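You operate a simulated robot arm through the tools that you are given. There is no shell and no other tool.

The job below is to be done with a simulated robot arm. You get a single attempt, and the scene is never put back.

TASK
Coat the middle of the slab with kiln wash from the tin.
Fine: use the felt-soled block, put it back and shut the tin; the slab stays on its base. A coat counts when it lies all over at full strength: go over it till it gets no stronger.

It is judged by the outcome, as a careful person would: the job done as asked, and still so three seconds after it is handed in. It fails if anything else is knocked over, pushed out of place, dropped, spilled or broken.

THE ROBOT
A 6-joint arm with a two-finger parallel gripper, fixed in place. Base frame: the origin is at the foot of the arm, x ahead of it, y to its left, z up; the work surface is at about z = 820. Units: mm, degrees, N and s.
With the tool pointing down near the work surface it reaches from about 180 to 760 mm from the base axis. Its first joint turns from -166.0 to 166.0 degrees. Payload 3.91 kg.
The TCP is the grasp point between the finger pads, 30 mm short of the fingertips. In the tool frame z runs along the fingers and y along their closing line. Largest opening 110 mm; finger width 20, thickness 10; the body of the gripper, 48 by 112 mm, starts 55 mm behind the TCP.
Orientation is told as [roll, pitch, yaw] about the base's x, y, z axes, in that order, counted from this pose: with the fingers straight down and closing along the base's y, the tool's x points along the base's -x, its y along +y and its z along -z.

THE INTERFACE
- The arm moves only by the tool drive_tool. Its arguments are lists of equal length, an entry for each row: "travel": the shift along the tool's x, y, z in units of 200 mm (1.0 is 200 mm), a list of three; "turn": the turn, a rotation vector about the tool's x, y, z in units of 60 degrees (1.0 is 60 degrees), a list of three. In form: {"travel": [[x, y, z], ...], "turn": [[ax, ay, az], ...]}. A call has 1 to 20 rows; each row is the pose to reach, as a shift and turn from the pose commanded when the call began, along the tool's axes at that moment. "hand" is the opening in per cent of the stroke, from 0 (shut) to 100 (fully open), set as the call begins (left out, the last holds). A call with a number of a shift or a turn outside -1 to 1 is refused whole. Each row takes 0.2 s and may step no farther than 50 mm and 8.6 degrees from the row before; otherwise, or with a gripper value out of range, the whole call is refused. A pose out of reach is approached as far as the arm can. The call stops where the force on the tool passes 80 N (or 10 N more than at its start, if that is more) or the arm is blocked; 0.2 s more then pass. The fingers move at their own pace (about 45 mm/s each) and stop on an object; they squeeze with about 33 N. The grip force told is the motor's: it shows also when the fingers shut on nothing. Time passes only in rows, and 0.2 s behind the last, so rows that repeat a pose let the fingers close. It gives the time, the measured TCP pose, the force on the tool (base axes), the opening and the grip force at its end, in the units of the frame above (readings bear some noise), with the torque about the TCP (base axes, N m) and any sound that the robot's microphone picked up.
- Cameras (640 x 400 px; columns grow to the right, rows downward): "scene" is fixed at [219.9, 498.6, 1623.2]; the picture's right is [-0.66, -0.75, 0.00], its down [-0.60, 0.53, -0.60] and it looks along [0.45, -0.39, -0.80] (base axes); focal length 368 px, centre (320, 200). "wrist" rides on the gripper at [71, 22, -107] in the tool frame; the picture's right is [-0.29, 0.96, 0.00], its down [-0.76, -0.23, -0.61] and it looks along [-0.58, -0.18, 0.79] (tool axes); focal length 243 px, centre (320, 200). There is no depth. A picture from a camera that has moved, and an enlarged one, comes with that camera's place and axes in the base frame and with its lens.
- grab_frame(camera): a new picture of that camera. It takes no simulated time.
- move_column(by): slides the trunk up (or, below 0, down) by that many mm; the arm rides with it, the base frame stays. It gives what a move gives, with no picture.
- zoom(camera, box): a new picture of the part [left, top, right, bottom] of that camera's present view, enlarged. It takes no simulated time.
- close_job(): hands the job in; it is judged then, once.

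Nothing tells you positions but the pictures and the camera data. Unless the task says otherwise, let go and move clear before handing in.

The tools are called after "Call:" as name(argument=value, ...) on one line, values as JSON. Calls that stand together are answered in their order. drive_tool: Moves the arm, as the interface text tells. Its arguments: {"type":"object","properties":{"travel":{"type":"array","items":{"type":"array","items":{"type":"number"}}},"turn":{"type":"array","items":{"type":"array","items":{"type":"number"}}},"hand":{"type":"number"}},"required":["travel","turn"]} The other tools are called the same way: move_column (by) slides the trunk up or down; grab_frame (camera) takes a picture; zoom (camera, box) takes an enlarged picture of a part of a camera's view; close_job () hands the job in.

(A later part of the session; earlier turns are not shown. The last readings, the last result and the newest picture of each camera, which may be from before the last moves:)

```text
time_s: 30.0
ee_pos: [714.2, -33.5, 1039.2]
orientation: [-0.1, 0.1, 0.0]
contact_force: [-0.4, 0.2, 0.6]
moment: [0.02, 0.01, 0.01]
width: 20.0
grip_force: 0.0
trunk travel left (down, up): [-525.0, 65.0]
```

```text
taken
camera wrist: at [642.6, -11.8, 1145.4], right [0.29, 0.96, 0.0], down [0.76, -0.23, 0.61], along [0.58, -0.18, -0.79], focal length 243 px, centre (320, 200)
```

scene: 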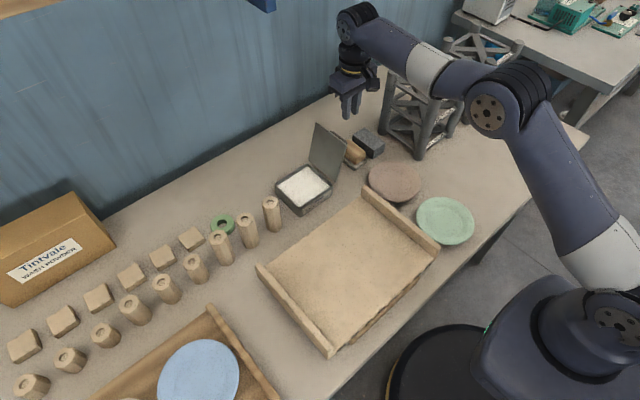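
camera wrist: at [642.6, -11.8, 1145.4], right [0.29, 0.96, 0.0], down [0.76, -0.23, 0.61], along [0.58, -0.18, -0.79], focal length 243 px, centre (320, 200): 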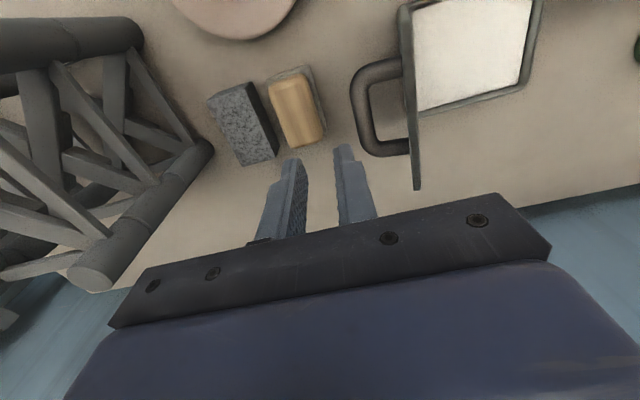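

The lid rests open and the tin hasn't shifted. Its handle now juts toward y≈-4, so gripping the felt block across its width would bring the gripper body too close. I'll grip it end-to-end along x instead (yaw +90), and I'm turning above the block now.

Call:
drive_tool(travel=[[-0.007, -0.02, 0.0], [-0.014, -0.04, 0.0], [-0.02, -0.06, 0.0], [-0.027, -0.08, 0.0], [-0.034, -0.1, 0.02], [-0.041, -0.12, 0.04], [-0.047, -0.14, 0.07], [-0.054, -0.1575, 0.1], [-0.054, -0.1575, 0.1]], turn=[[0, 0, -0.125], [0, 0, -0.25], [0, 0, -0.375], [0, 0, -0.5], [0, 0, -0.625], [0, 0, -0.75], [0, 0, -0.875], [0, 0, -1.0], [0, 0, -1.0]], hand=90)

Call:
drive_tool(travel=[[0, 0, 0.025], [0, 0, 0.05], [0, 0, 0.075], [0, 0, 0.1], [0, 0, 0.1]], turn=[[0, 0, -0.125], [0, 0, -0.25], [0, 0, -0.375], [0, 0, -0.5], [0, 0, -0.5]])

Call:
grab_frame(camera="wrist")

Call:
grab_frame(camera="scene")

```text
time_s: 32.0
ee_pos: [724.3, -65.2, 1018.7]
orientation: [0.0, -0.1, 60.1]
contact_force: [1.1, 0.2, 0.6]
moment: [0.0, 0.0, 0.01]
width: 98.9
grip_force: 0.2
trunk travel left (down, up): [-525.0, 65.0]
```

```text
time_s: 33.2
ee_pos: [725.3, -65.0, 998.7]
orientation: [0.0, 0.0, 90.1]
contact_force: [0.0, -0.1, 0.1]
moment: [-0.01, 0.01, -0.01]
width: 99.0
grip_force: 0.0
trunk travel left (down, up): [-525.0, 65.0]
```

```text
taken
camera wrist: at [703.5, -135.9, 1105.6], right [-0.96, 0.29, 0.0], down [0.23, 0.76, 0.61], along [0.17, 0.58, -0.79], focal length 243 px, centre (320, 200)
```

wrist: 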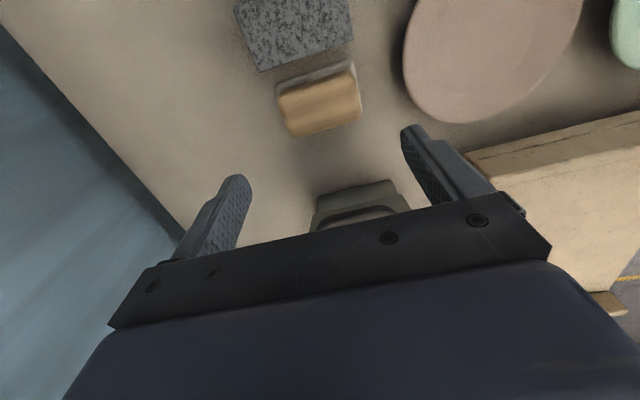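

```text
taken
```

scene: 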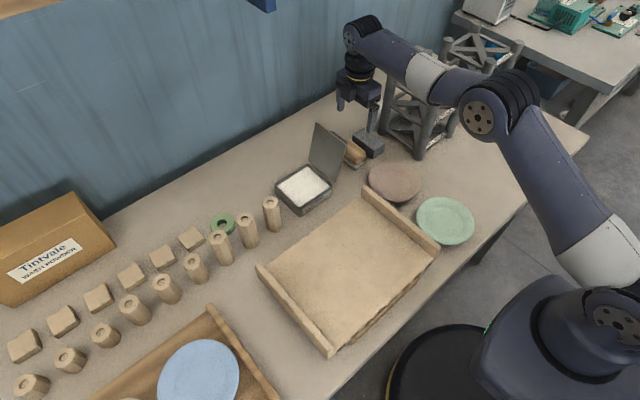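

I'll zoom in on the block to measure its centre and height precisely.

Call:
zoom(camera="wrist", box=[220, 20, 420, 145])

Call:
zoom(camera="scene", box=[300, 110, 412, 180])

```text
3.20 times, centred on (320, 82) of wrist
camera zoom: at [703.5, -135.9, 1105.6], right [-0.96, 0.29, 0.0], down [0.23, 0.76, 0.61], along [0.17, 0.58, -0.79], focal length 776 px, centre (320, 576)
```

zoom: 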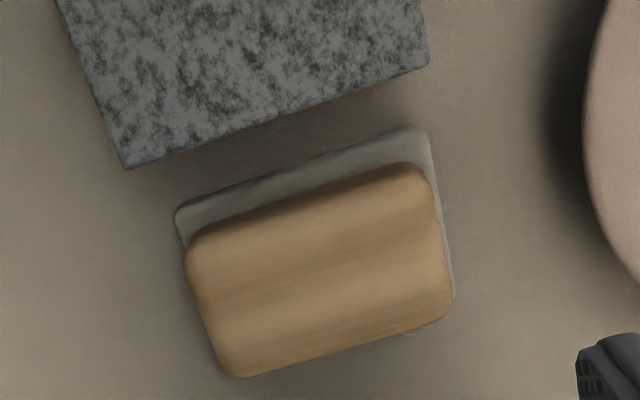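

```text
5.71 times, centred on (356, 145) of scene
camera zoom: at [219.9, 498.6, 1623.2], right [-0.66, -0.75, 0.0], down [-0.6, 0.53, -0.6], along [0.45, -0.39, -0.8], focal length 2102 px, centre (114, 514)
```

zoom: 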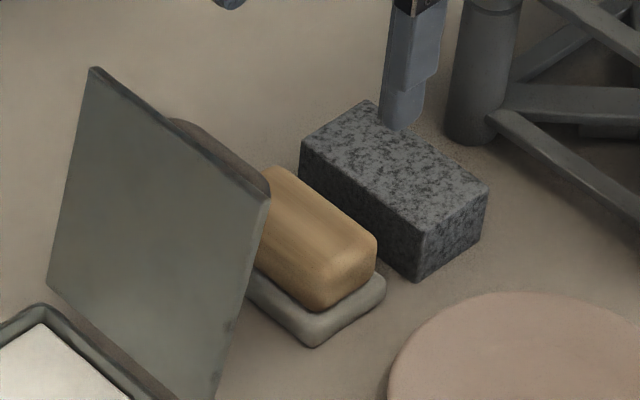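

Block centre is about (724.5, -65), wood spanning x 687–762, top ≈ 858, felt top ≈ 831. I'll descend so the fingertips stay just above the felt.

Call:
drive_tool(travel=[[0, 0, 0.15], [0, 0, 0.3], [0, 0, 0.45], [0, 0, 0.56], [0, 0, 0.62], [0, 0, 0.66], [0, 0, 0.66]], turn=[[0, 0, 0], [0, 0, 0], [0, 0, 0], [0, 0, 0], [0, 0, 0], [0, 0, 0], [0, 0, 0]])

Call:
grab_frame(camera="wrist")

Call:
zoom(camera="scene", box=[300, 90, 412, 180])

```text
time_s: 34.8
ee_pos: [724.8, -64.3, 866.5]
orientation: [0.0, 0.0, 90.0]
contact_force: [-0.2, 0.1, -0.5]
moment: [-0.04, -0.02, 0.01]
width: 99.0
grip_force: 0.1
trunk travel left (down, up): [-525.0, 65.0]
```

```text
taken
camera wrist: at [703.7, -136.2, 973.0], right [-0.96, 0.29, 0.0], down [0.23, 0.76, 0.61], along [0.18, 0.58, -0.79], focal length 243 px, centre (320, 200)
```

wrist: 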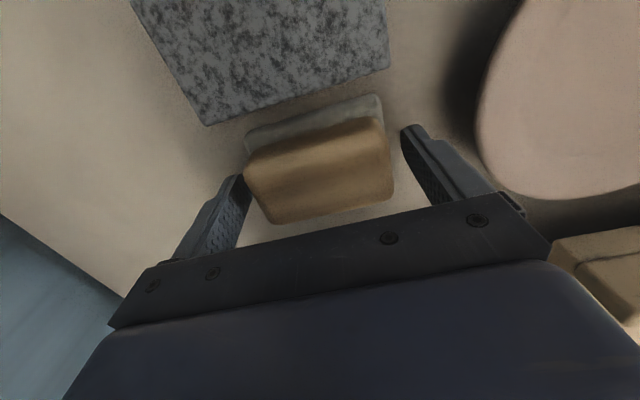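

```text
4.44 times, centred on (356, 135) of scene
camera zoom: at [219.9, 498.6, 1623.2], right [-0.66, -0.75, 0.0], down [-0.6, 0.53, -0.6], along [0.45, -0.39, -0.8], focal length 1635 px, centre (160, 489)
```

zoom: 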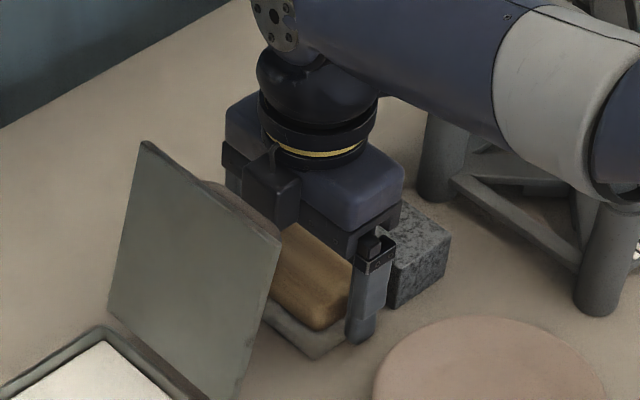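

The fingers straddle the block's ends with clearance. Closing now.

Call:
drive_tool(travel=[[0, 0, 0], [0, 0, 0], [0, 0, 0], [0, 0, 0], [0, 0, 0]], turn=[[0, 0, 0], [0, 0, 0], [0, 0, 0], [0, 0, 0], [0, 0, 0]], hand=0)

Call:
grab_frame(camera="wrist")

```text
time_s: 36.0
ee_pos: [724.1, -64.0, 866.0]
orientation: [0.1, 0.0, 90.0]
contact_force: [0.0, -0.5, 0.1]
moment: [0.0, -0.04, -0.01]
width: 77.4
grip_force: 32.5
trunk travel left (down, up): [-525.0, 65.0]
```

```text
taken
camera wrist: at [703.7, -136.2, 973.2], right [-0.96, 0.29, 0.0], down [0.23, 0.76, 0.61], along [0.18, 0.58, -0.79], focal length 243 px, centre (320, 200)
```

wrist: 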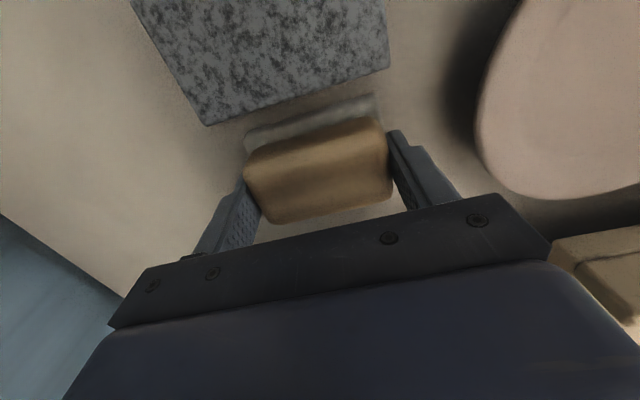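

Gripped at 77 mm. I'll lift straight up, look at the hold, then carry it to above the tin while turning back to yaw 0 (keeps camera and body clear of the open lid).

Call:
drive_tool(travel=[[0, 0, -0.03], [0, 0, -0.1], [0, 0, -0.25], [0, 0, -0.45], [0, 0, -0.65], [0, 0, -0.85], [0, 0, -1.0], [0, 0, -1.0]], turn=[[0, 0, 0], [0, 0, 0], [0, 0, 0], [0, 0, 0], [0, 0, 0], [0, 0, 0], [0, 0, 0], [0, 0, 0]])

Call:
grab_frame(camera="wrist")

Call:
grab_frame(camera="scene")

```text
time_s: 37.8
ee_pos: [726.9, -63.5, 1067.1]
orientation: [0.0, 0.0, 90.0]
contact_force: [-0.2, 0.1, -1.3]
moment: [-0.01, -0.03, 0.0]
width: 77.5
grip_force: 32.8
trunk travel left (down, up): [-525.0, 65.0]
```

```text
taken
camera wrist: at [704.8, -136.0, 1173.4], right [-0.96, 0.29, 0.0], down [0.23, 0.76, 0.61], along [0.18, 0.58, -0.79], focal length 243 px, centre (320, 200)
```

wrist: 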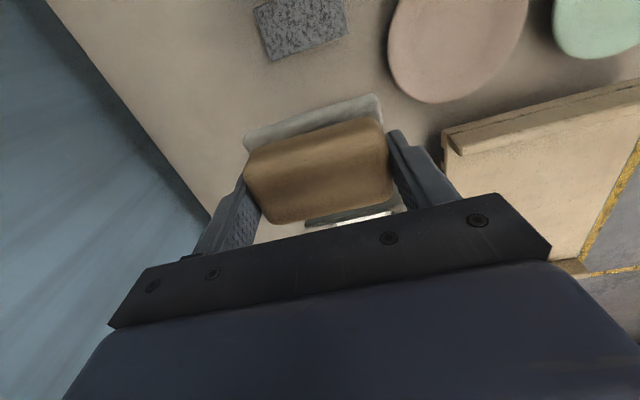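

```text
taken
```

scene: 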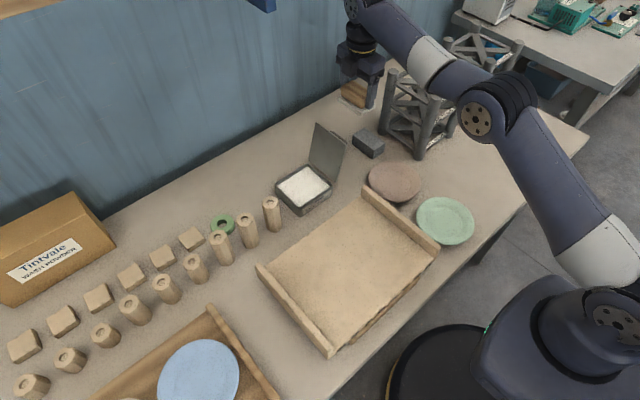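

The felt block is securely held with the table clear beneath. Carrying it over the tin at this height (felt bottom ≈1020, lid top ≈984).

Call:
drive_tool(travel=[[-0.12, 0.008, 0], [-0.24, 0.015, 0], [-0.36, 0.022, 0], [-0.48, 0.03, 0], [-0.6, 0.037, 0], [-0.72, 0.045, 0], [-0.84, 0.052, 0], [-0.96, 0.06, 0], [-0.96, 0.06, 0]], turn=[[0, 0, 0.125], [0, 0, 0.25], [0, 0, 0.375], [0, 0, 0.5], [0, 0, 0.625], [0, 0, 0.75], [0, 0, 0.875], [0, 0, 1.0], [0, 0, 1.0]])

Call:
drive_tool(travel=[[0, 0, 0], [0, 0, 0], [0, 0, 0], [0, 0, 0], [0, 0, 0]], turn=[[0, 0, 0.125], [0, 0, 0.25], [0, 0, 0.375], [0, 0, 0.5], [0, 0, 0.5]])

Call:
grab_frame(camera="wrist")

Call:
zoom(camera="scene", box=[240, 90, 368, 220])

```text
time_s: 39.8
ee_pos: [713.4, 128.0, 1067.1]
orientation: [0.0, 0.0, 29.9]
contact_force: [0.4, 0.3, -0.1]
moment: [-0.03, 0.02, 0.01]
width: 77.5
grip_force: 32.6
trunk travel left (down, up): [-525.0, 65.0]
```

```text
time_s: 41.0
ee_pos: [714.0, 127.7, 1067.7]
orientation: [0.0, 0.0, -0.2]
contact_force: [-0.7, 0.1, -0.8]
moment: [0.01, 0.01, -0.02]
width: 77.4
grip_force: 33.6
trunk travel left (down, up): [-525.0, 65.0]
```

```text
taken
camera wrist: at [642.1, 148.5, 1174.3], right [0.29, 0.96, 0.0], down [0.76, -0.23, 0.61], along [0.58, -0.18, -0.79], focal length 243 px, centre (320, 200)
```

wrist: 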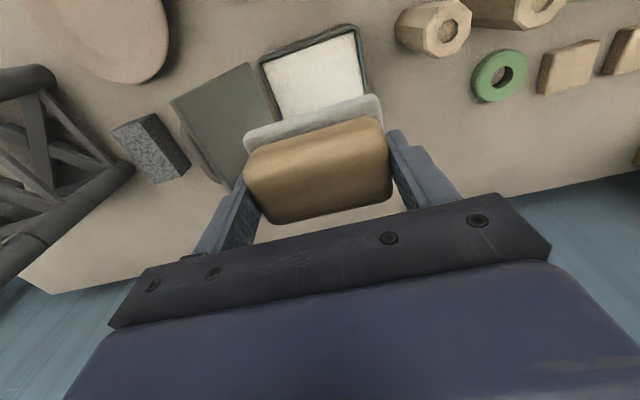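

```text
3.08 times, centred on (304, 155) of scene
camera zoom: at [219.9, 498.6, 1623.2], right [-0.66, -0.75, 0.0], down [-0.6, 0.53, -0.6], along [0.45, -0.39, -0.8], focal length 1132 px, centre (369, 338)
```

zoom: 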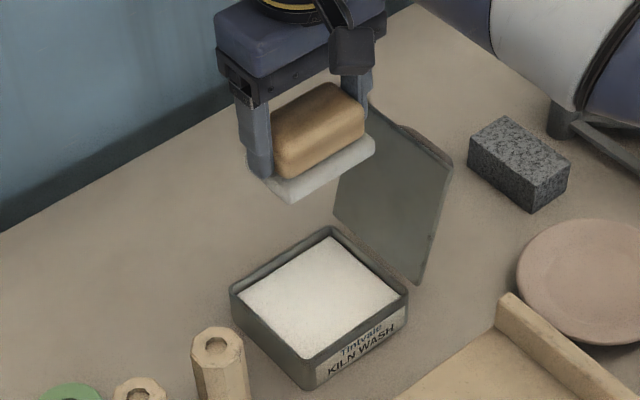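

The tin's rim is about x 662–763, y 72–184 at z≈868, with the wash surface at z≈858. The felt block (85 × 52) fits with its length along y. I'll lower to just above the wash first.

Call:
drive_tool(travel=[[0.004, 0, 0.15], [0.004, 0, 0.3], [0.004, 0, 0.45], [0.004, 0, 0.6], [0.004, 0, 0.7], [0.004, 0, 0.74], [0.004, 0, 0.74]], turn=[[0, 0, 0], [0, 0, 0], [0, 0, 0], [0, 0, 0], [0, 0, 0], [0, 0, 0], [0, 0, 0]])

Call:
zoom(camera="scene", box=[240, 110, 368, 220])

Call:
grab_frame(camera="wrist")

```text
time_s: 42.6
ee_pos: [711.3, 128.4, 917.5]
orientation: [-0.1, 0.0, 0.1]
contact_force: [-0.2, -0.3, -1.6]
moment: [0.01, 0.01, -0.01]
width: 77.2
grip_force: 32.8
trunk travel left (down, up): [-525.0, 65.0]
```

```text
3.64 times, centred on (304, 165) of scene
camera zoom: at [219.9, 498.6, 1623.2], right [-0.66, -0.75, 0.0], down [-0.6, 0.53, -0.6], along [0.45, -0.39, -0.8], focal length 1338 px, centre (378, 327)
```

zoom: 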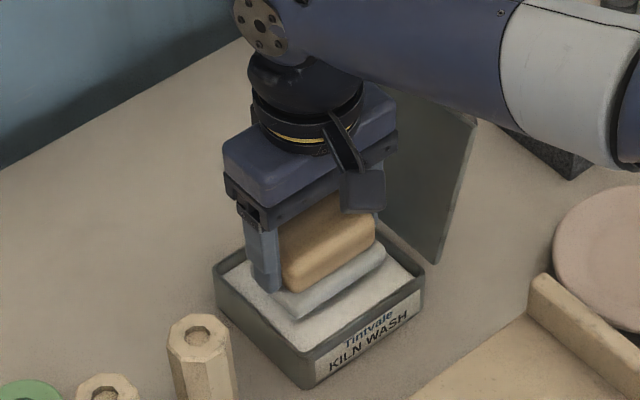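

```text
taken
camera wrist: at [639.8, 148.8, 1025.0], right [0.29, 0.96, 0.0], down [0.76, -0.23, 0.61], along [0.58, -0.18, -0.79], focal length 243 px, centre (320, 200)
```

wrist: 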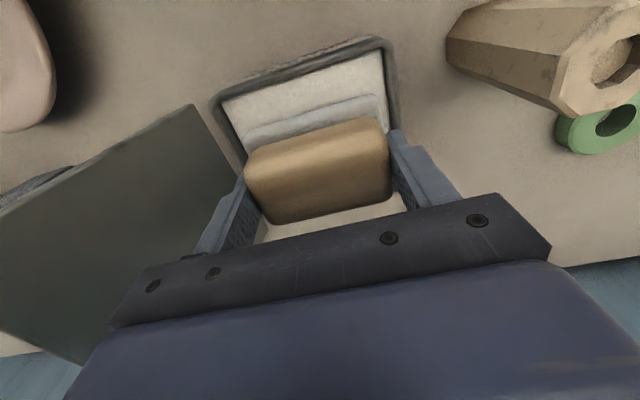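

The block is centred inside the rim. Lowering slowly the last few millimetres onto the wash.

Call:
drive_tool(travel=[[0, -0.005, 0.02], [0, -0.005, 0.035], [0, -0.005, 0.05], [0, -0.005, 0.06], [0, -0.005, 0.06]], turn=[[0, 0, 0], [0, 0, 0], [0, 0, 0], [0, 0, 0], [0, 0, 0]])

Call:
drive_tool(travel=[[0, 0, 0.005], [0, 0, 0.01], [0, 0, 0.01]], turn=[[0, 0, 0], [0, 0, 0], [0, 0, 0]])

Call:
zoom(camera="scene", box=[240, 110, 368, 220])

```text
time_s: 43.8
ee_pos: [711.3, 127.0, 907.1]
orientation: [0.0, 0.1, 0.0]
contact_force: [-0.4, 0.3, 0.1]
moment: [0.03, -0.01, -0.01]
width: 77.5
grip_force: 32.5
trunk travel left (down, up): [-525.0, 65.0]
```

```text
time_s: 44.6
ee_pos: [712.7, 127.1, 906.0]
orientation: [0.0, 0.0, 0.0]
contact_force: [-0.2, 0.1, -0.8]
moment: [-0.03, 0.01, 0.02]
width: 77.7
grip_force: 33.0
trunk travel left (down, up): [-525.0, 65.0]
```

```text
3.64 times, centred on (304, 165) of scene
camera zoom: at [219.9, 498.6, 1623.2], right [-0.66, -0.75, 0.0], down [-0.6, 0.53, -0.6], along [0.45, -0.39, -0.8], focal length 1338 px, centre (378, 327)
```

zoom: 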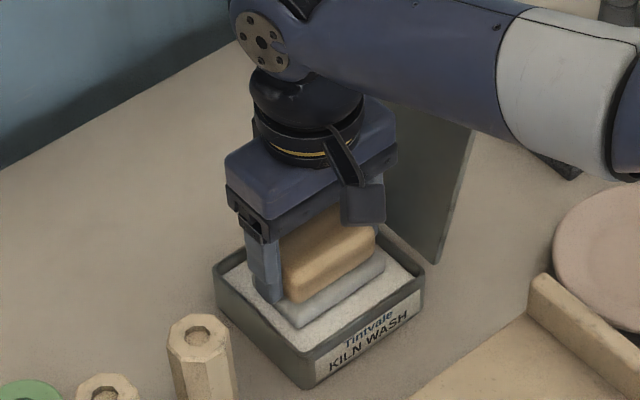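

No contact yet at TCP z≈906. Continuing down in small steps to feel the wash.

Call:
drive_tool(travel=[[0, 0, 0.005], [0, 0, 0.01], [0, 0, 0.01]], turn=[[0, 0, 0], [0, 0, 0], [0, 0, 0]])

Call:
drive_tool(travel=[[0, 0, 0.005], [0, 0, 0.01], [0, 0, 0.01]], turn=[[0, 0, 0], [0, 0, 0], [0, 0, 0]])

Call:
zoom(camera="scene", box=[272, 150, 352, 210])

```text
time_s: 45.4
ee_pos: [710.9, 128.0, 902.7]
orientation: [-0.1, 0.0, -0.1]
contact_force: [0.3, 0.5, -0.9]
moment: [-0.01, 0.01, -0.01]
width: 77.6
grip_force: 33.7
trunk travel left (down, up): [-525.0, 65.0]
```

```text
time_s: 46.2
ee_pos: [712.4, 127.4, 902.3]
orientation: [0.0, -0.1, 0.1]
contact_force: [-2.6, -0.1, 7.2]
moment: [-0.15, 0.32, 0.0]
width: 77.2
grip_force: 32.9
trunk travel left (down, up): [-525.0, 65.0]
```

```text
6.67 times, centred on (312, 180) of scene
camera zoom: at [219.9, 498.6, 1623.2], right [-0.66, -0.75, 0.0], down [-0.6, 0.53, -0.6], along [0.45, -0.39, -0.8], focal length 2453 px, centre (373, 333)
```

zoom: 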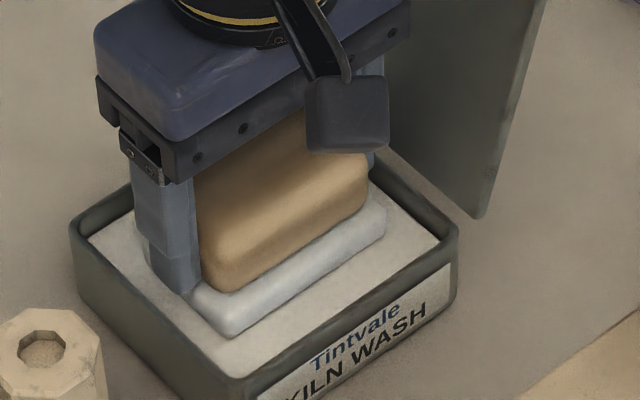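

Contact with the wash at TCP z≈902 (7 N). I'll hold it there a moment to load the felt, then lift out.

Call:
drive_tool(travel=[[0, 0, 0.003], [0, 0, 0.003], [0, 0, 0.003], [0, 0, 0.003], [0, 0, 0.003]], turn=[[0, 0, 0], [0, 0, 0], [0, 0, 0], [0, 0, 0], [0, 0, 0]])

Call:
drive_tool(travel=[[0, 0, -0.02], [0, 0, -0.05], [0, 0, -0.1], [0, 0, -0.25], [0, 0, -0.45], [0, 0, -0.6], [0, 0, -0.6]], turn=[[0, 0, 0], [0, 0, 0], [0, 0, 0], [0, 0, 0], [0, 0, 0], [0, 0, 0], [0, 0, 0]])

Call:
zoom(camera="scene", box=[240, 90, 368, 220])

Call:
grab_frame(camera="wrist")

```text
time_s: 47.4
ee_pos: [711.5, 127.0, 903.3]
orientation: [0.1, -0.3, 0.1]
contact_force: [-0.3, 0.1, 18.4]
moment: [-0.18, 0.37, 0.04]
width: 77.7
grip_force: 33.3
trunk travel left (down, up): [-525.0, 65.0]
```

```text
time_s: 49.0
ee_pos: [711.5, 128.2, 1020.0]
orientation: [0.1, 0.0, 0.0]
contact_force: [0.5, -0.4, -1.8]
moment: [-0.01, -0.01, -0.02]
width: 77.4
grip_force: 32.7
trunk travel left (down, up): [-525.0, 65.0]
```

```text
3.08 times, centred on (304, 155) of scene
camera zoom: at [219.9, 498.6, 1623.2], right [-0.66, -0.75, 0.0], down [-0.6, 0.53, -0.6], along [0.45, -0.39, -0.8], focal length 1132 px, centre (369, 338)
```

zoom: 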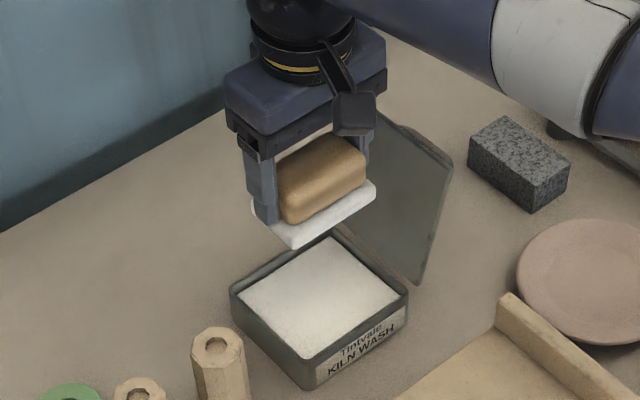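

```text
taken
camera wrist: at [640.2, 148.5, 1126.5], right [0.29, 0.96, 0.0], down [0.76, -0.23, 0.61], along [0.58, -0.18, -0.79], focal length 243 px, centre (320, 200)
```

wrist: 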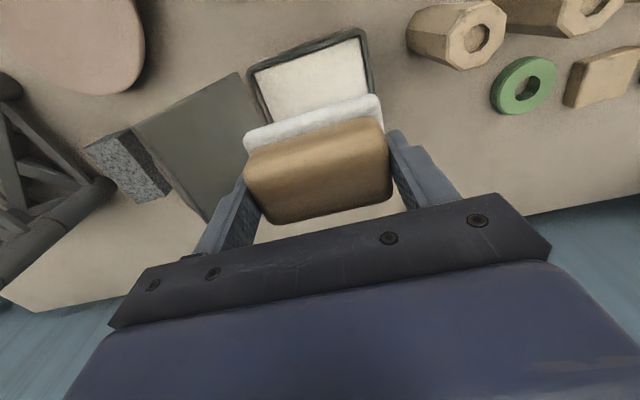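

The sole has turned white, so it's loaded. Before spreading, I'll study the slab closely from the fixed camera while the arm is out of the way.

Call:
zoom(camera="scene", box=[250, 180, 450, 305])

Call:
zoom(camera="scene", box=[240, 250, 360, 360])

Call:
zoom(camera="scene", box=[350, 180, 450, 290])

```text
3.20 times, centred on (350, 242) of scene
camera zoom: at [219.9, 498.6, 1623.2], right [-0.66, -0.75, 0.0], down [-0.6, 0.53, -0.6], along [0.45, -0.39, -0.8], focal length 1177 px, centre (224, 64)
```

zoom: 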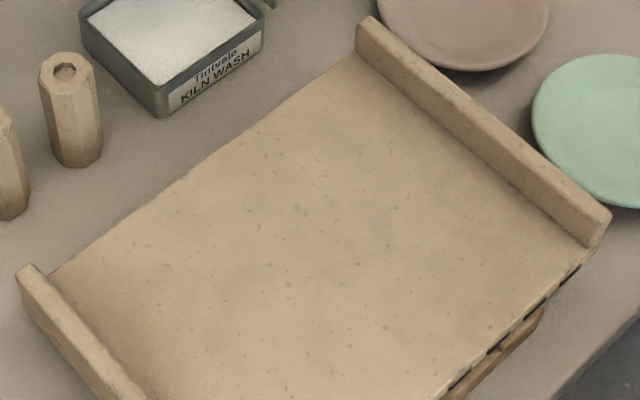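

```text
3.64 times, centred on (300, 305) of scene
camera zoom: at [219.9, 498.6, 1623.2], right [-0.66, -0.75, 0.0], down [-0.6, 0.53, -0.6], along [0.45, -0.39, -0.8], focal length 1338 px, centre (393, -182)
```

zoom: 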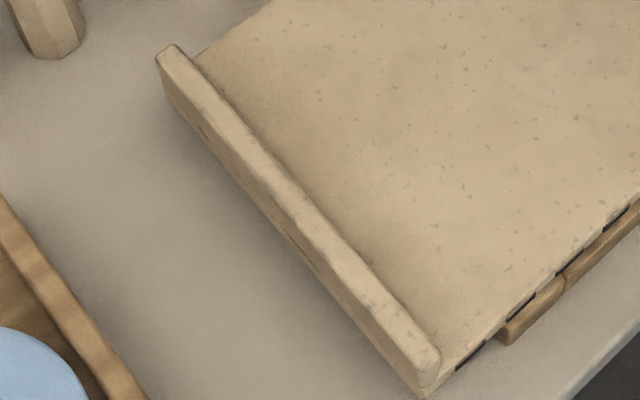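

```text
3.64 times, centred on (400, 235) of scene
camera zoom: at [219.9, 498.6, 1623.2], right [-0.66, -0.75, 0.0], down [-0.6, 0.53, -0.6], along [0.45, -0.39, -0.8], focal length 1338 px, centre (29, 73)
```

zoom: 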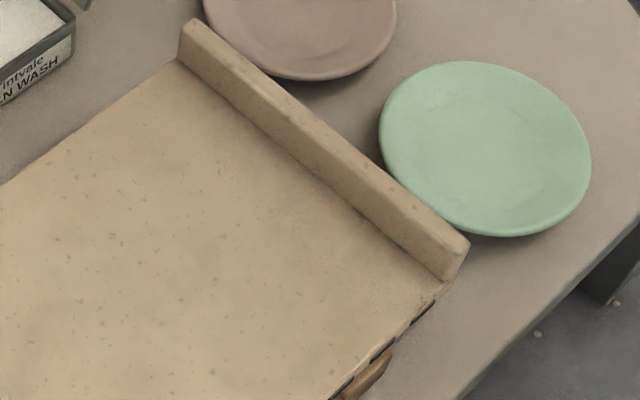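

The slab's flat area spans about x 350–588 and y 44–345, with raised rails at both y ends and surface z≈868 (to be confirmed by touch). I'll carry the loaded block to the first swath at (546, 162), staying above the slab.

Call:
drive_tool(travel=[[0.1, 0.02, 0], [0.28, 0.06, 0], [0.46, 0.1, 0.05], [0.64, 0.135, 0.15], [0.78, 0.16, 0.25], [0.83, 0.17, 0.3], [0.83, 0.17, 0.3]], turn=[[0, 0, 0], [0, 0, 0], [0, 0, 0], [0, 0, 0], [0, 0, 0], [0, 0, 0], [0, 0, 0]])

Call:
grab_frame(camera="scene")

Call:
grab_frame(camera="wrist")

```text
time_s: 50.6
ee_pos: [545.0, 160.5, 958.4]
orientation: [0.0, -0.1, 0.0]
contact_force: [-1.2, 0.7, -0.9]
moment: [0.02, 0.0, 0.05]
width: 77.4
grip_force: 33.0
trunk travel left (down, up): [-525.0, 65.0]
```

```text
taken
```

scene: 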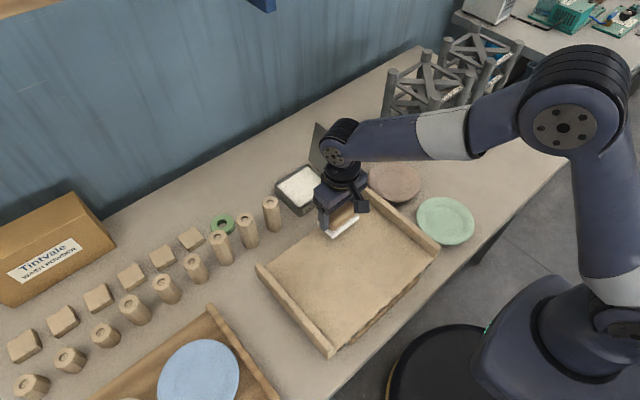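

```text
taken
camera wrist: at [473.6, 180.7, 1065.7], right [0.29, 0.96, 0.0], down [0.76, -0.23, 0.61], along [0.58, -0.18, -0.79], focal length 243 px, centre (320, 200)
```

wrist: 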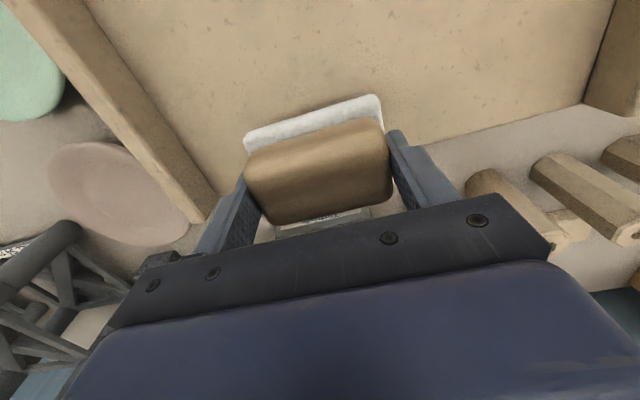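

Combining views, the slab surface may be as high as z≈880, so I'll descend in stages and find it by touch.

Call:
drive_tool(travel=[[0, 0.005, 0.05], [0, 0.005, 0.1], [0, 0.005, 0.1]], turn=[[0, 0, 0], [0, 0, 0], [0, 0, 0]])

Call:
zoom(camera="scene", box=[290, 170, 400, 250])

Call:
drive_tool(travel=[[0, 0, 0.01], [0, 0, 0.02], [0, 0, 0.02]], turn=[[0, 0, 0], [0, 0, 0], [0, 0, 0]])

```text
time_s: 51.4
ee_pos: [545.6, 162.3, 939.6]
orientation: [-0.1, 0.0, 0.0]
contact_force: [0.3, 0.6, -0.5]
moment: [0.02, 0.01, 0.04]
width: 77.3
grip_force: 32.8
trunk travel left (down, up): [-525.0, 65.0]
```

```text
5.00 times, centred on (345, 210) of scene
camera zoom: at [219.9, 498.6, 1623.2], right [-0.66, -0.75, 0.0], down [-0.6, 0.53, -0.6], along [0.45, -0.39, -0.8], focal length 1840 px, centre (195, 150)
```

zoom: 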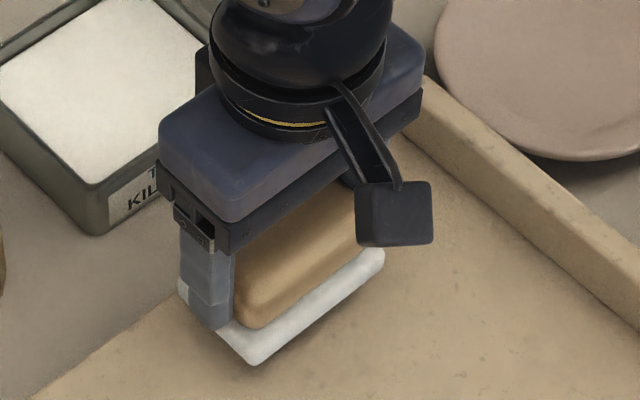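

```text
time_s: 52.2
ee_pos: [546.5, 161.6, 935.2]
orientation: [-0.1, 0.1, 0.0]
contact_force: [-0.7, 0.1, -0.2]
moment: [0.02, -0.01, 0.0]
width: 77.6
grip_force: 33.0
trunk travel left (down, up): [-525.0, 65.0]
```

Still clear by roughly 15 mm. I'll shift 8 mm inward from the far edge and keep stepping down.

Call:
drive_tool(travel=[[0.02, 0, 0.01], [0.04, 0, 0.02], [0.04, 0, 0.03], [0.04, 0, 0.03]], turn=[[0, 0, 0], [0, 0, 0], [0, 0, 0], [0, 0, 0]])

Call:
drive_tool(travel=[[0, 0, 0.0075], [0, 0, 0.015], [0, 0, 0.015]], turn=[[0, 0, 0], [0, 0, 0], [0, 0, 0]])

Call:
drive_tool(travel=[[0, 0, 0.0075], [0, 0, 0.015], [0, 0, 0.015]], turn=[[0, 0, 0], [0, 0, 0], [0, 0, 0]])

```text
time_s: 53.2
ee_pos: [537.7, 162.5, 929.4]
orientation: [-0.1, 0.0, 0.0]
contact_force: [0.7, 0.3, -0.7]
moment: [0.0, -0.02, 0.0]
width: 77.4
grip_force: 32.6
trunk travel left (down, up): [-525.0, 65.0]
```

```text
time_s: 54.0
ee_pos: [538.3, 161.7, 925.9]
orientation: [0.0, 0.0, 0.0]
contact_force: [0.5, 0.2, -0.5]
moment: [-0.04, 0.01, -0.02]
width: 77.3
grip_force: 33.2
trunk travel left (down, up): [-525.0, 65.0]
```

```text
time_s: 54.8
ee_pos: [537.9, 161.7, 923.9]
orientation: [0.0, 0.0, 0.1]
contact_force: [-0.6, 0.7, -1.3]
moment: [0.04, 0.03, -0.04]
width: 77.6
grip_force: 33.7
trunk travel left (down, up): [-525.0, 65.0]
```

No contact at TCP z≈924. Continuing down in 3 mm steps.

Call:
drive_tool(travel=[[0, 0, 0.0075], [0, 0, 0.015], [0, 0, 0.015]], turn=[[0, 0, 0], [0, 0, 0], [0, 0, 0]])

Call:
drive_tool(travel=[[0, 0, 0.0075], [0, 0, 0.0125], [0, 0, 0.0125]], turn=[[0, 0, 0], [0, 0, 0], [0, 0, 0]])

Call:
zoom(camera="scene", box=[290, 170, 400, 250])

```text
time_s: 55.6
ee_pos: [537.3, 160.9, 920.7]
orientation: [0.1, 0.1, 0.0]
contact_force: [0.1, -0.8, 2.4]
moment: [-0.06, -0.09, -0.07]
width: 77.6
grip_force: 32.6
trunk travel left (down, up): [-525.0, 65.0]
```

```text
time_s: 56.4
ee_pos: [537.4, 161.6, 921.4]
orientation: [0.1, -0.1, 0.1]
contact_force: [-1.7, -4.5, 26.8]
moment: [-0.43, 0.48, 0.01]
width: 77.5
grip_force: 33.1
trunk travel left (down, up): [-525.0, 65.0]
```

```text
5.00 times, centred on (345, 210) of scene
camera zoom: at [219.9, 498.6, 1623.2], right [-0.66, -0.75, 0.0], down [-0.6, 0.53, -0.6], along [0.45, -0.39, -0.8], focal length 1840 px, centre (195, 150)
```

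zoom: 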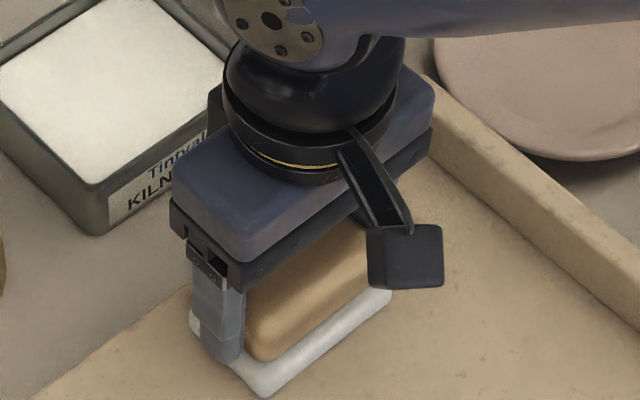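

Surface found: contact at TCP z≈921 (slab top ≈ 875). I'll ease to a light press (~9 N) and make the first stroke toward the near side.

Call:
drive_tool(travel=[[0, 0, -0.0085], [0, 0, -0.0085]], turn=[[0, 0, 0], [0, 0, 0]])

Call:
drive_tool(travel=[[0.05, 0, 0], [0.1, 0, 0], [0.15, 0, 0], [0.2, 0, 0], [0.2, 0, 0]], turn=[[0, 0, 0], [0, 0, 0], [0, 0, 0], [0, 0, 0], [0, 0, 0]])

Call:
zoom(camera="scene", box=[270, 170, 430, 290])

```text
time_s: 57.0
ee_pos: [537.7, 161.9, 920.3]
orientation: [0.1, -0.2, 0.0]
contact_force: [2.2, -2.9, 17.0]
moment: [-0.11, -0.13, 0.0]
width: 77.7
grip_force: 33.1
trunk travel left (down, up): [-525.0, 65.0]
```

```text
time_s: 58.2
ee_pos: [497.1, 161.1, 920.2]
orientation: [0.1, -0.1, 0.0]
contact_force: [3.5, -0.4, 14.5]
moment: [0.16, -0.41, -0.03]
width: 77.5
grip_force: 33.0
trunk travel left (down, up): [-525.0, 65.0]
```

```text
3.33 times, centred on (350, 230) of scene
camera zoom: at [219.9, 498.6, 1623.2], right [-0.66, -0.75, 0.0], down [-0.6, 0.53, -0.6], along [0.45, -0.39, -0.8], focal length 1226 px, centre (220, 100)
```

zoom: 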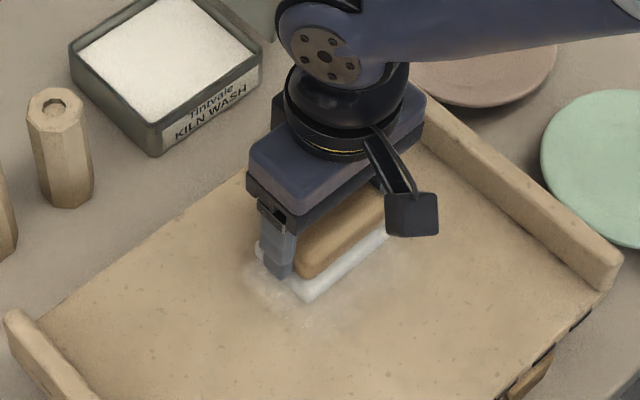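

A faint white deposit is appearing. I'll continue the stroke to the near end and then back, and check the result.

Call:
drive_tool(travel=[[0.07, 0, 0], [0.14, 0, 0], [0.21, 0, 0], [0.28, 0, 0], [0.35, 0, 0], [0.42, 0, 0], [0.49, 0, 0], [0.525, 0, 0], [0.525, 0, 0]], turn=[[0, 0, 0], [0, 0, 0], [0, 0, 0], [0, 0, 0], [0, 0, 0], [0, 0, 0], [0, 0, 0], [0, 0, 0], [0, 0, 0]])

Call:
zoom(camera="scene", box=[240, 170, 450, 310])

Call:
grab_frame(camera="wrist")

```text
time_s: 60.2
ee_pos: [392.5, 162.0, 920.2]
orientation: [0.1, 0.0, 0.1]
contact_force: [3.5, -0.1, 7.0]
moment: [0.06, -0.26, 0.02]
width: 77.5
grip_force: 33.2
trunk travel left (down, up): [-525.0, 65.0]
```

```text
2.86 times, centred on (345, 240) of scene
camera zoom: at [219.9, 498.6, 1623.2], right [-0.66, -0.75, 0.0], down [-0.6, 0.53, -0.6], along [0.45, -0.39, -0.8], focal length 1051 px, centre (249, 86)
```

zoom: 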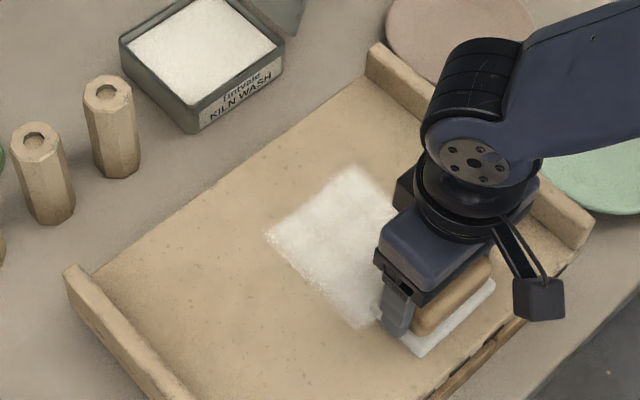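

```text
taken
camera wrist: at [321.0, 182.9, 1028.0], right [0.29, 0.96, 0.0], down [0.76, -0.23, 0.61], along [0.58, -0.18, -0.79], focal length 243 px, centre (320, 200)
```

wrist: 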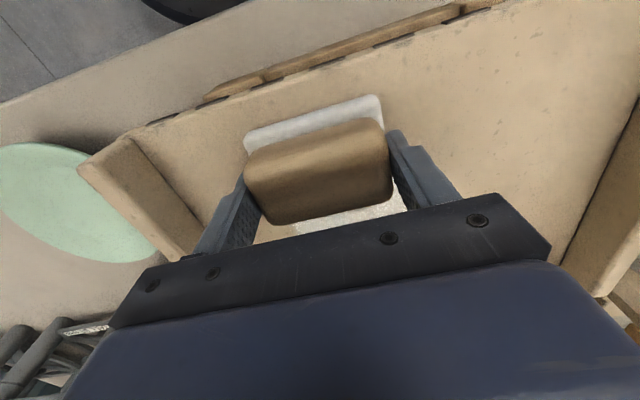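

The coat went down only from about x≈520 inward, although the felt started further out, so the coatable "middle" may have a boundary there. I'll lift and move aside for a clear look.

Call:
drive_tool(travel=[[0, 0, -0.1], [0, 0, -0.3], [-0.2, 0, -0.4], [-0.4, 0, -0.45], [-0.6, 0, -0.5], [-0.8, 0, -0.5], [-1.0, 0, -0.5], [-1.0, 0, -0.5]], turn=[[0, 0, 0], [0, 0, 0], [0, 0, 0], [0, 0, 0], [0, 0, 0], [0, 0, 0], [0, 0, 0], [0, 0, 0]])

Call:
drive_tool(travel=[[-0.2, 0, 0], [-0.4, 0, 0], [-0.55, 0, 0], [-0.55, 0, 0]], turn=[[0, 0, 0], [0, 0, 0], [0, 0, 0], [0, 0, 0]])

Call:
zoom(camera="scene", box=[240, 170, 450, 310])

Call:
grab_frame(camera="scene")

```text
time_s: 62.0
ee_pos: [591.9, 160.9, 1020.8]
orientation: [0.1, 0.1, 0.0]
contact_force: [0.4, -0.9, -1.4]
moment: [0.03, -0.04, -0.04]
width: 77.6
grip_force: 32.9
trunk travel left (down, up): [-525.0, 65.0]
```

```text
time_s: 63.0
ee_pos: [703.8, 160.8, 1022.4]
orientation: [0.0, 0.2, 0.1]
contact_force: [0.4, 0.0, -0.9]
moment: [0.01, 0.01, -0.03]
width: 77.3
grip_force: 33.2
trunk travel left (down, up): [-525.0, 65.0]
```

```text
2.86 times, centred on (345, 240) of scene
camera zoom: at [219.9, 498.6, 1623.2], right [-0.66, -0.75, 0.0], down [-0.6, 0.53, -0.6], along [0.45, -0.39, -0.8], focal length 1051 px, centre (249, 86)
```

zoom: 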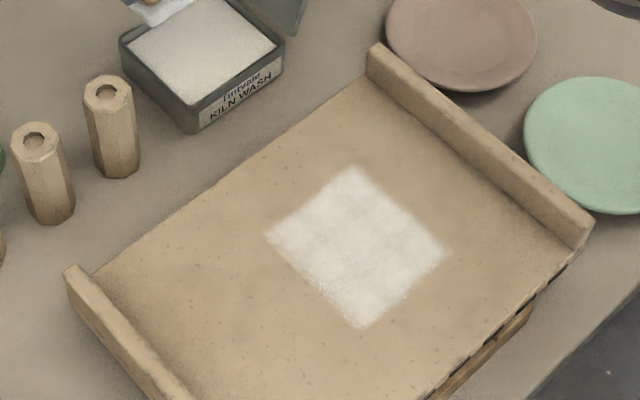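

```text
taken
```

scene: 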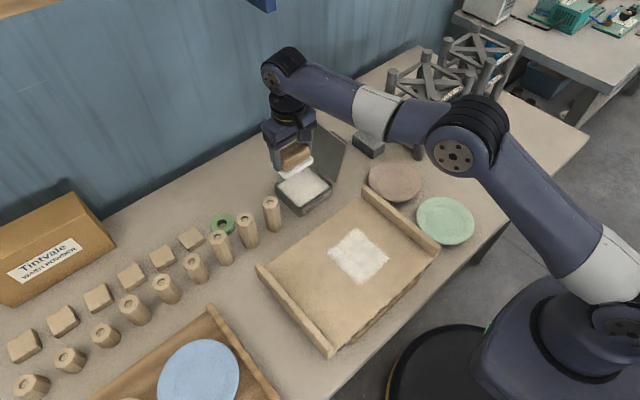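

The coated patch is clipped to about x 412–520 (centred on the slab), so that's the middle strip, and the coat there is mottled after one pass. I'll now do strokes at y≈230 to extend it and see how far the region runs in y.

Call:
drive_tool(travel=[[0.2, 0.08, 0], [0.42, 0.17, 0], [0.62, 0.25, 0.1], [0.8, 0.33, 0.25], [0.8625, 0.34, 0.4], [0.8625, 0.34, 0.47], [0.8625, 0.34, 0.49], [0.8625, 0.34, 0.498], [0.8625, 0.34, 0.498]], turn=[[0, 0, 0], [0, 0, 0], [0, 0, 0], [0, 0, 0], [0, 0, 0], [0, 0, 0], [0, 0, 0], [0, 0, 0], [0, 0, 0]])

Call:
drive_tool(travel=[[0.08, 0, 0], [0.16, 0, 0], [0.24, 0, 0], [0.32, 0, 0], [0.4, 0, 0], [0.48, 0, 0], [0.56, 0, 0], [0.64, 0, 0], [0.56, 0, 0], [0.48, 0, 0], [0.4, 0, 0], [0.32, 0, 0], [0.24, 0, 0], [0.16, 0, 0], [0.08, 0, 0], [0, 0, 0], [0, 0, 0]], turn=[[0, 0, 0], [0, 0, 0], [0, 0, 0], [0, 0, 0], [0, 0, 0], [0, 0, 0], [0, 0, 0], [0, 0, 0], [0, 0, 0], [0, 0, 0], [0, 0, 0], [0, 0, 0], [0, 0, 0], [0, 0, 0], [0, 0, 0], [0, 0, 0], [0, 0, 0]])

Call:
zoom(camera="scene", box=[240, 170, 450, 310])

```text
time_s: 65.0
ee_pos: [528.9, 229.6, 921.8]
orientation: [0.0, 0.0, -0.1]
contact_force: [-0.6, -0.6, -0.1]
moment: [-0.03, 0.01, 0.03]
width: 77.6
grip_force: 32.6
trunk travel left (down, up): [-525.0, 65.0]
```

```text
time_s: 68.6
ee_pos: [532.2, 229.7, 920.6]
orientation: [0.0, 0.0, 0.1]
contact_force: [-0.8, -0.1, -0.8]
moment: [-0.02, 0.03, 0.01]
width: 77.5
grip_force: 33.0
trunk travel left (down, up): [-525.0, 65.0]
```

```text
2.86 times, centred on (345, 240) of scene
camera zoom: at [219.9, 498.6, 1623.2], right [-0.66, -0.75, 0.0], down [-0.6, 0.53, -0.6], along [0.45, -0.39, -0.8], focal length 1051 px, centre (249, 86)
```

zoom: 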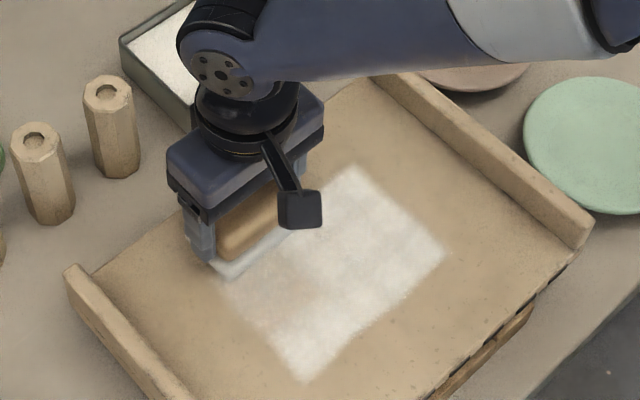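

The region grows with the second swath and seems to end near y≈275; contact there was very light, so I'll lower a millimetre and repeat.

Call:
drive_tool(travel=[[0, 0, 0.006], [0, 0, 0.006]], turn=[[0, 0, 0], [0, 0, 0]])

Call:
drive_tool(travel=[[0.08, 0, 0], [0.16, 0, 0], [0.24, 0, 0], [0.32, 0, 0], [0.32, 0, 0]], turn=[[0, 0, 0], [0, 0, 0], [0, 0, 0], [0, 0, 0], [0, 0, 0]])

```text
time_s: 69.2
ee_pos: [531.2, 229.0, 920.7]
orientation: [0.0, -0.2, 0.0]
contact_force: [-0.5, 0.8, 4.7]
moment: [-0.12, 0.01, -0.01]
width: 77.5
grip_force: 33.2
trunk travel left (down, up): [-525.0, 65.0]
```

```text
time_s: 70.4
ee_pos: [467.7, 228.6, 920.5]
orientation: [0.1, -0.2, 0.0]
contact_force: [8.5, -0.5, 29.4]
moment: [-0.5, 0.04, 0.08]
width: 77.5
grip_force: 33.3
trunk travel left (down, up): [-525.0, 65.0]
```

Pressure rose to 29 N mid-stroke, so I'll ease up 1.5 mm and continue.

Call:
drive_tool(travel=[[0, 0, -0.0075], [0, 0, -0.0075]], turn=[[0, 0, 0], [0, 0, 0]])

Call:
drive_tool(travel=[[0.08, 0, 0], [0.16, 0, 0], [0.24, 0, 0], [0.32, 0, 0], [0.32, 0, 0]], turn=[[0, 0, 0], [0, 0, 0], [0, 0, 0], [0, 0, 0], [0, 0, 0]])

Call:
zoom(camera="scene", box=[240, 170, 450, 310])

```text
time_s: 71.0
ee_pos: [467.1, 229.3, 920.1]
orientation: [0.0, 0.0, 0.0]
contact_force: [8.2, -0.5, 17.5]
moment: [0.14, -0.56, -0.03]
width: 77.2
grip_force: 33.2
trunk travel left (down, up): [-525.0, 65.0]
```

```text
time_s: 72.2
ee_pos: [403.1, 228.7, 920.9]
orientation: [0.0, 0.1, 0.0]
contact_force: [0.1, 0.0, 6.2]
moment: [0.25, -0.21, 0.03]
width: 77.3
grip_force: 33.2
trunk travel left (down, up): [-525.0, 65.0]
```

```text
2.86 times, centred on (345, 240) of scene
camera zoom: at [219.9, 498.6, 1623.2], right [-0.66, -0.75, 0.0], down [-0.6, 0.53, -0.6], along [0.45, -0.39, -0.8], focal length 1051 px, centre (249, 86)
```

zoom: 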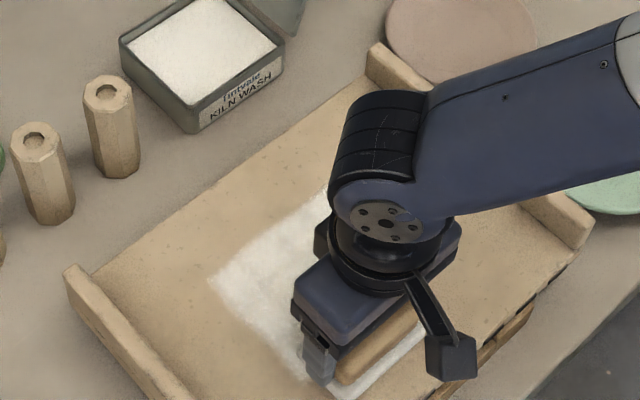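

Good, the coat is filling in. Next I'll shift to y≈262 and stroke back to see whether the region extends further in +y.

Call:
drive_tool(travel=[[0, 0.08, 0], [0, 0.16, 0], [-0.08, 0.16, 0], [-0.16, 0.16, 0], [-0.24, 0.16, 0], [-0.32, 0.16, 0], [-0.4, 0.16, 0], [-0.48, 0.16, 0], [-0.56, 0.16, 0], [-0.64, 0.16, 0], [-0.64, 0.16, 0]], turn=[[0, 0, 0], [0, 0, 0], [0, 0, 0], [0, 0, 0], [0, 0, 0], [0, 0, 0], [0, 0, 0], [0, 0, 0], [0, 0, 0], [0, 0, 0], [0, 0, 0]])

Call:
zoom(camera="scene", box=[240, 170, 450, 310])

```text
time_s: 74.6
ee_pos: [529.7, 261.9, 920.0]
orientation: [0.1, -0.2, 0.0]
contact_force: [-3.7, 0.3, 14.8]
moment: [-0.29, 0.39, -0.13]
width: 77.6
grip_force: 32.8
trunk travel left (down, up): [-525.0, 65.0]
```

```text
2.86 times, centred on (345, 240) of scene
camera zoom: at [219.9, 498.6, 1623.2], right [-0.66, -0.75, 0.0], down [-0.6, 0.53, -0.6], along [0.45, -0.39, -0.8], focal length 1051 px, centre (249, 86)
```

zoom: 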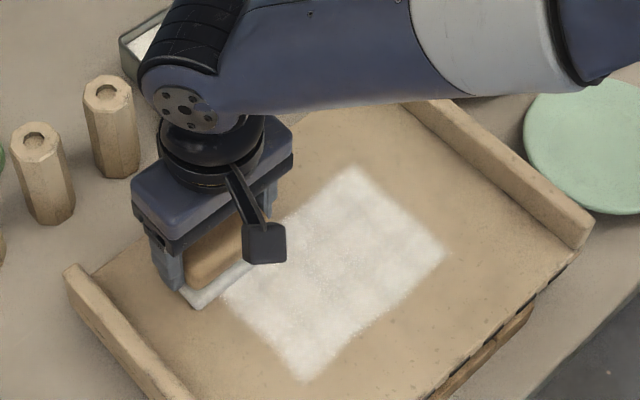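

That confirms the region's +y limit (no coat appeared beyond y≈275). The felt looks depleted (greyer), so I'll go back and reload it at the tin.

Call:
drive_tool(travel=[[0, 0, -0.1], [0, 0, -0.3], [0, 0, -0.5], [-0.18, -0.135, -0.5], [-0.36, -0.27, -0.5], [-0.54, -0.405, -0.5], [-0.72, -0.54, -0.5], [-0.9075, -0.675, -0.5], [-0.9075, -0.675, -0.5]], turn=[[0, 0, 0], [0, 0, 0], [0, 0, 0], [0, 0, 0], [0, 0, 0], [0, 0, 0], [0, 0, 0], [0, 0, 0], [0, 0, 0]])

Call:
zoom(camera="scene", box=[240, 90, 450, 310])

Call:
grab_frame(camera="wrist")

```text
time_s: 76.6
ee_pos: [713.9, 129.5, 1020.7]
orientation: [0.1, 0.1, 0.1]
contact_force: [-0.1, -0.3, -2.1]
moment: [0.02, -0.03, -0.03]
width: 77.5
grip_force: 32.9
trunk travel left (down, up): [-525.0, 65.0]
```

```text
1.82 times, centred on (345, 200) of scene
camera zoom: at [219.9, 498.6, 1623.2], right [-0.66, -0.75, 0.0], down [-0.6, 0.53, -0.6], along [0.45, -0.39, -0.8], focal length 669 px, centre (274, 200)
```

zoom: 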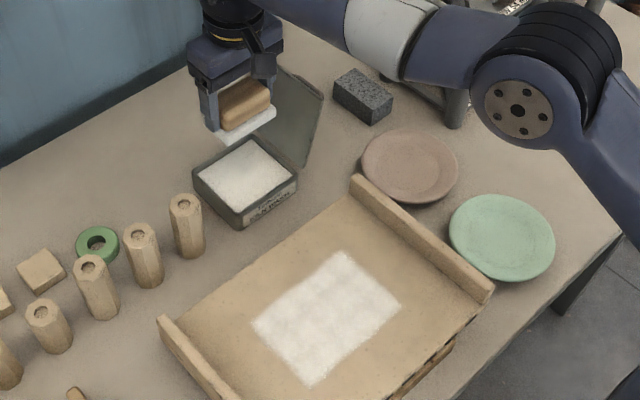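

```text
taken
camera wrist: at [642.1, 149.7, 1127.9], right [0.29, 0.96, 0.0], down [0.76, -0.23, 0.61], along [0.58, -0.18, -0.79], focal length 243 px, centre (320, 200)
```

wrist: 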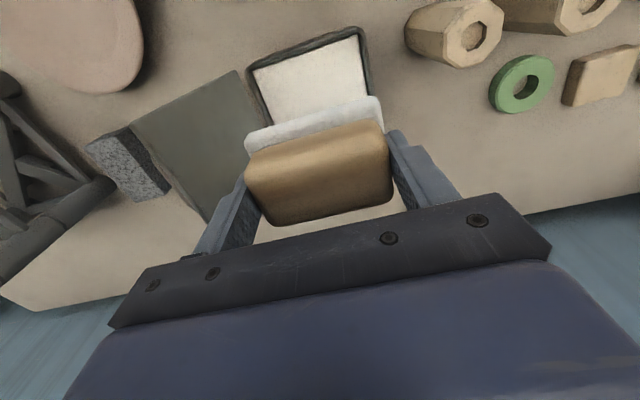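

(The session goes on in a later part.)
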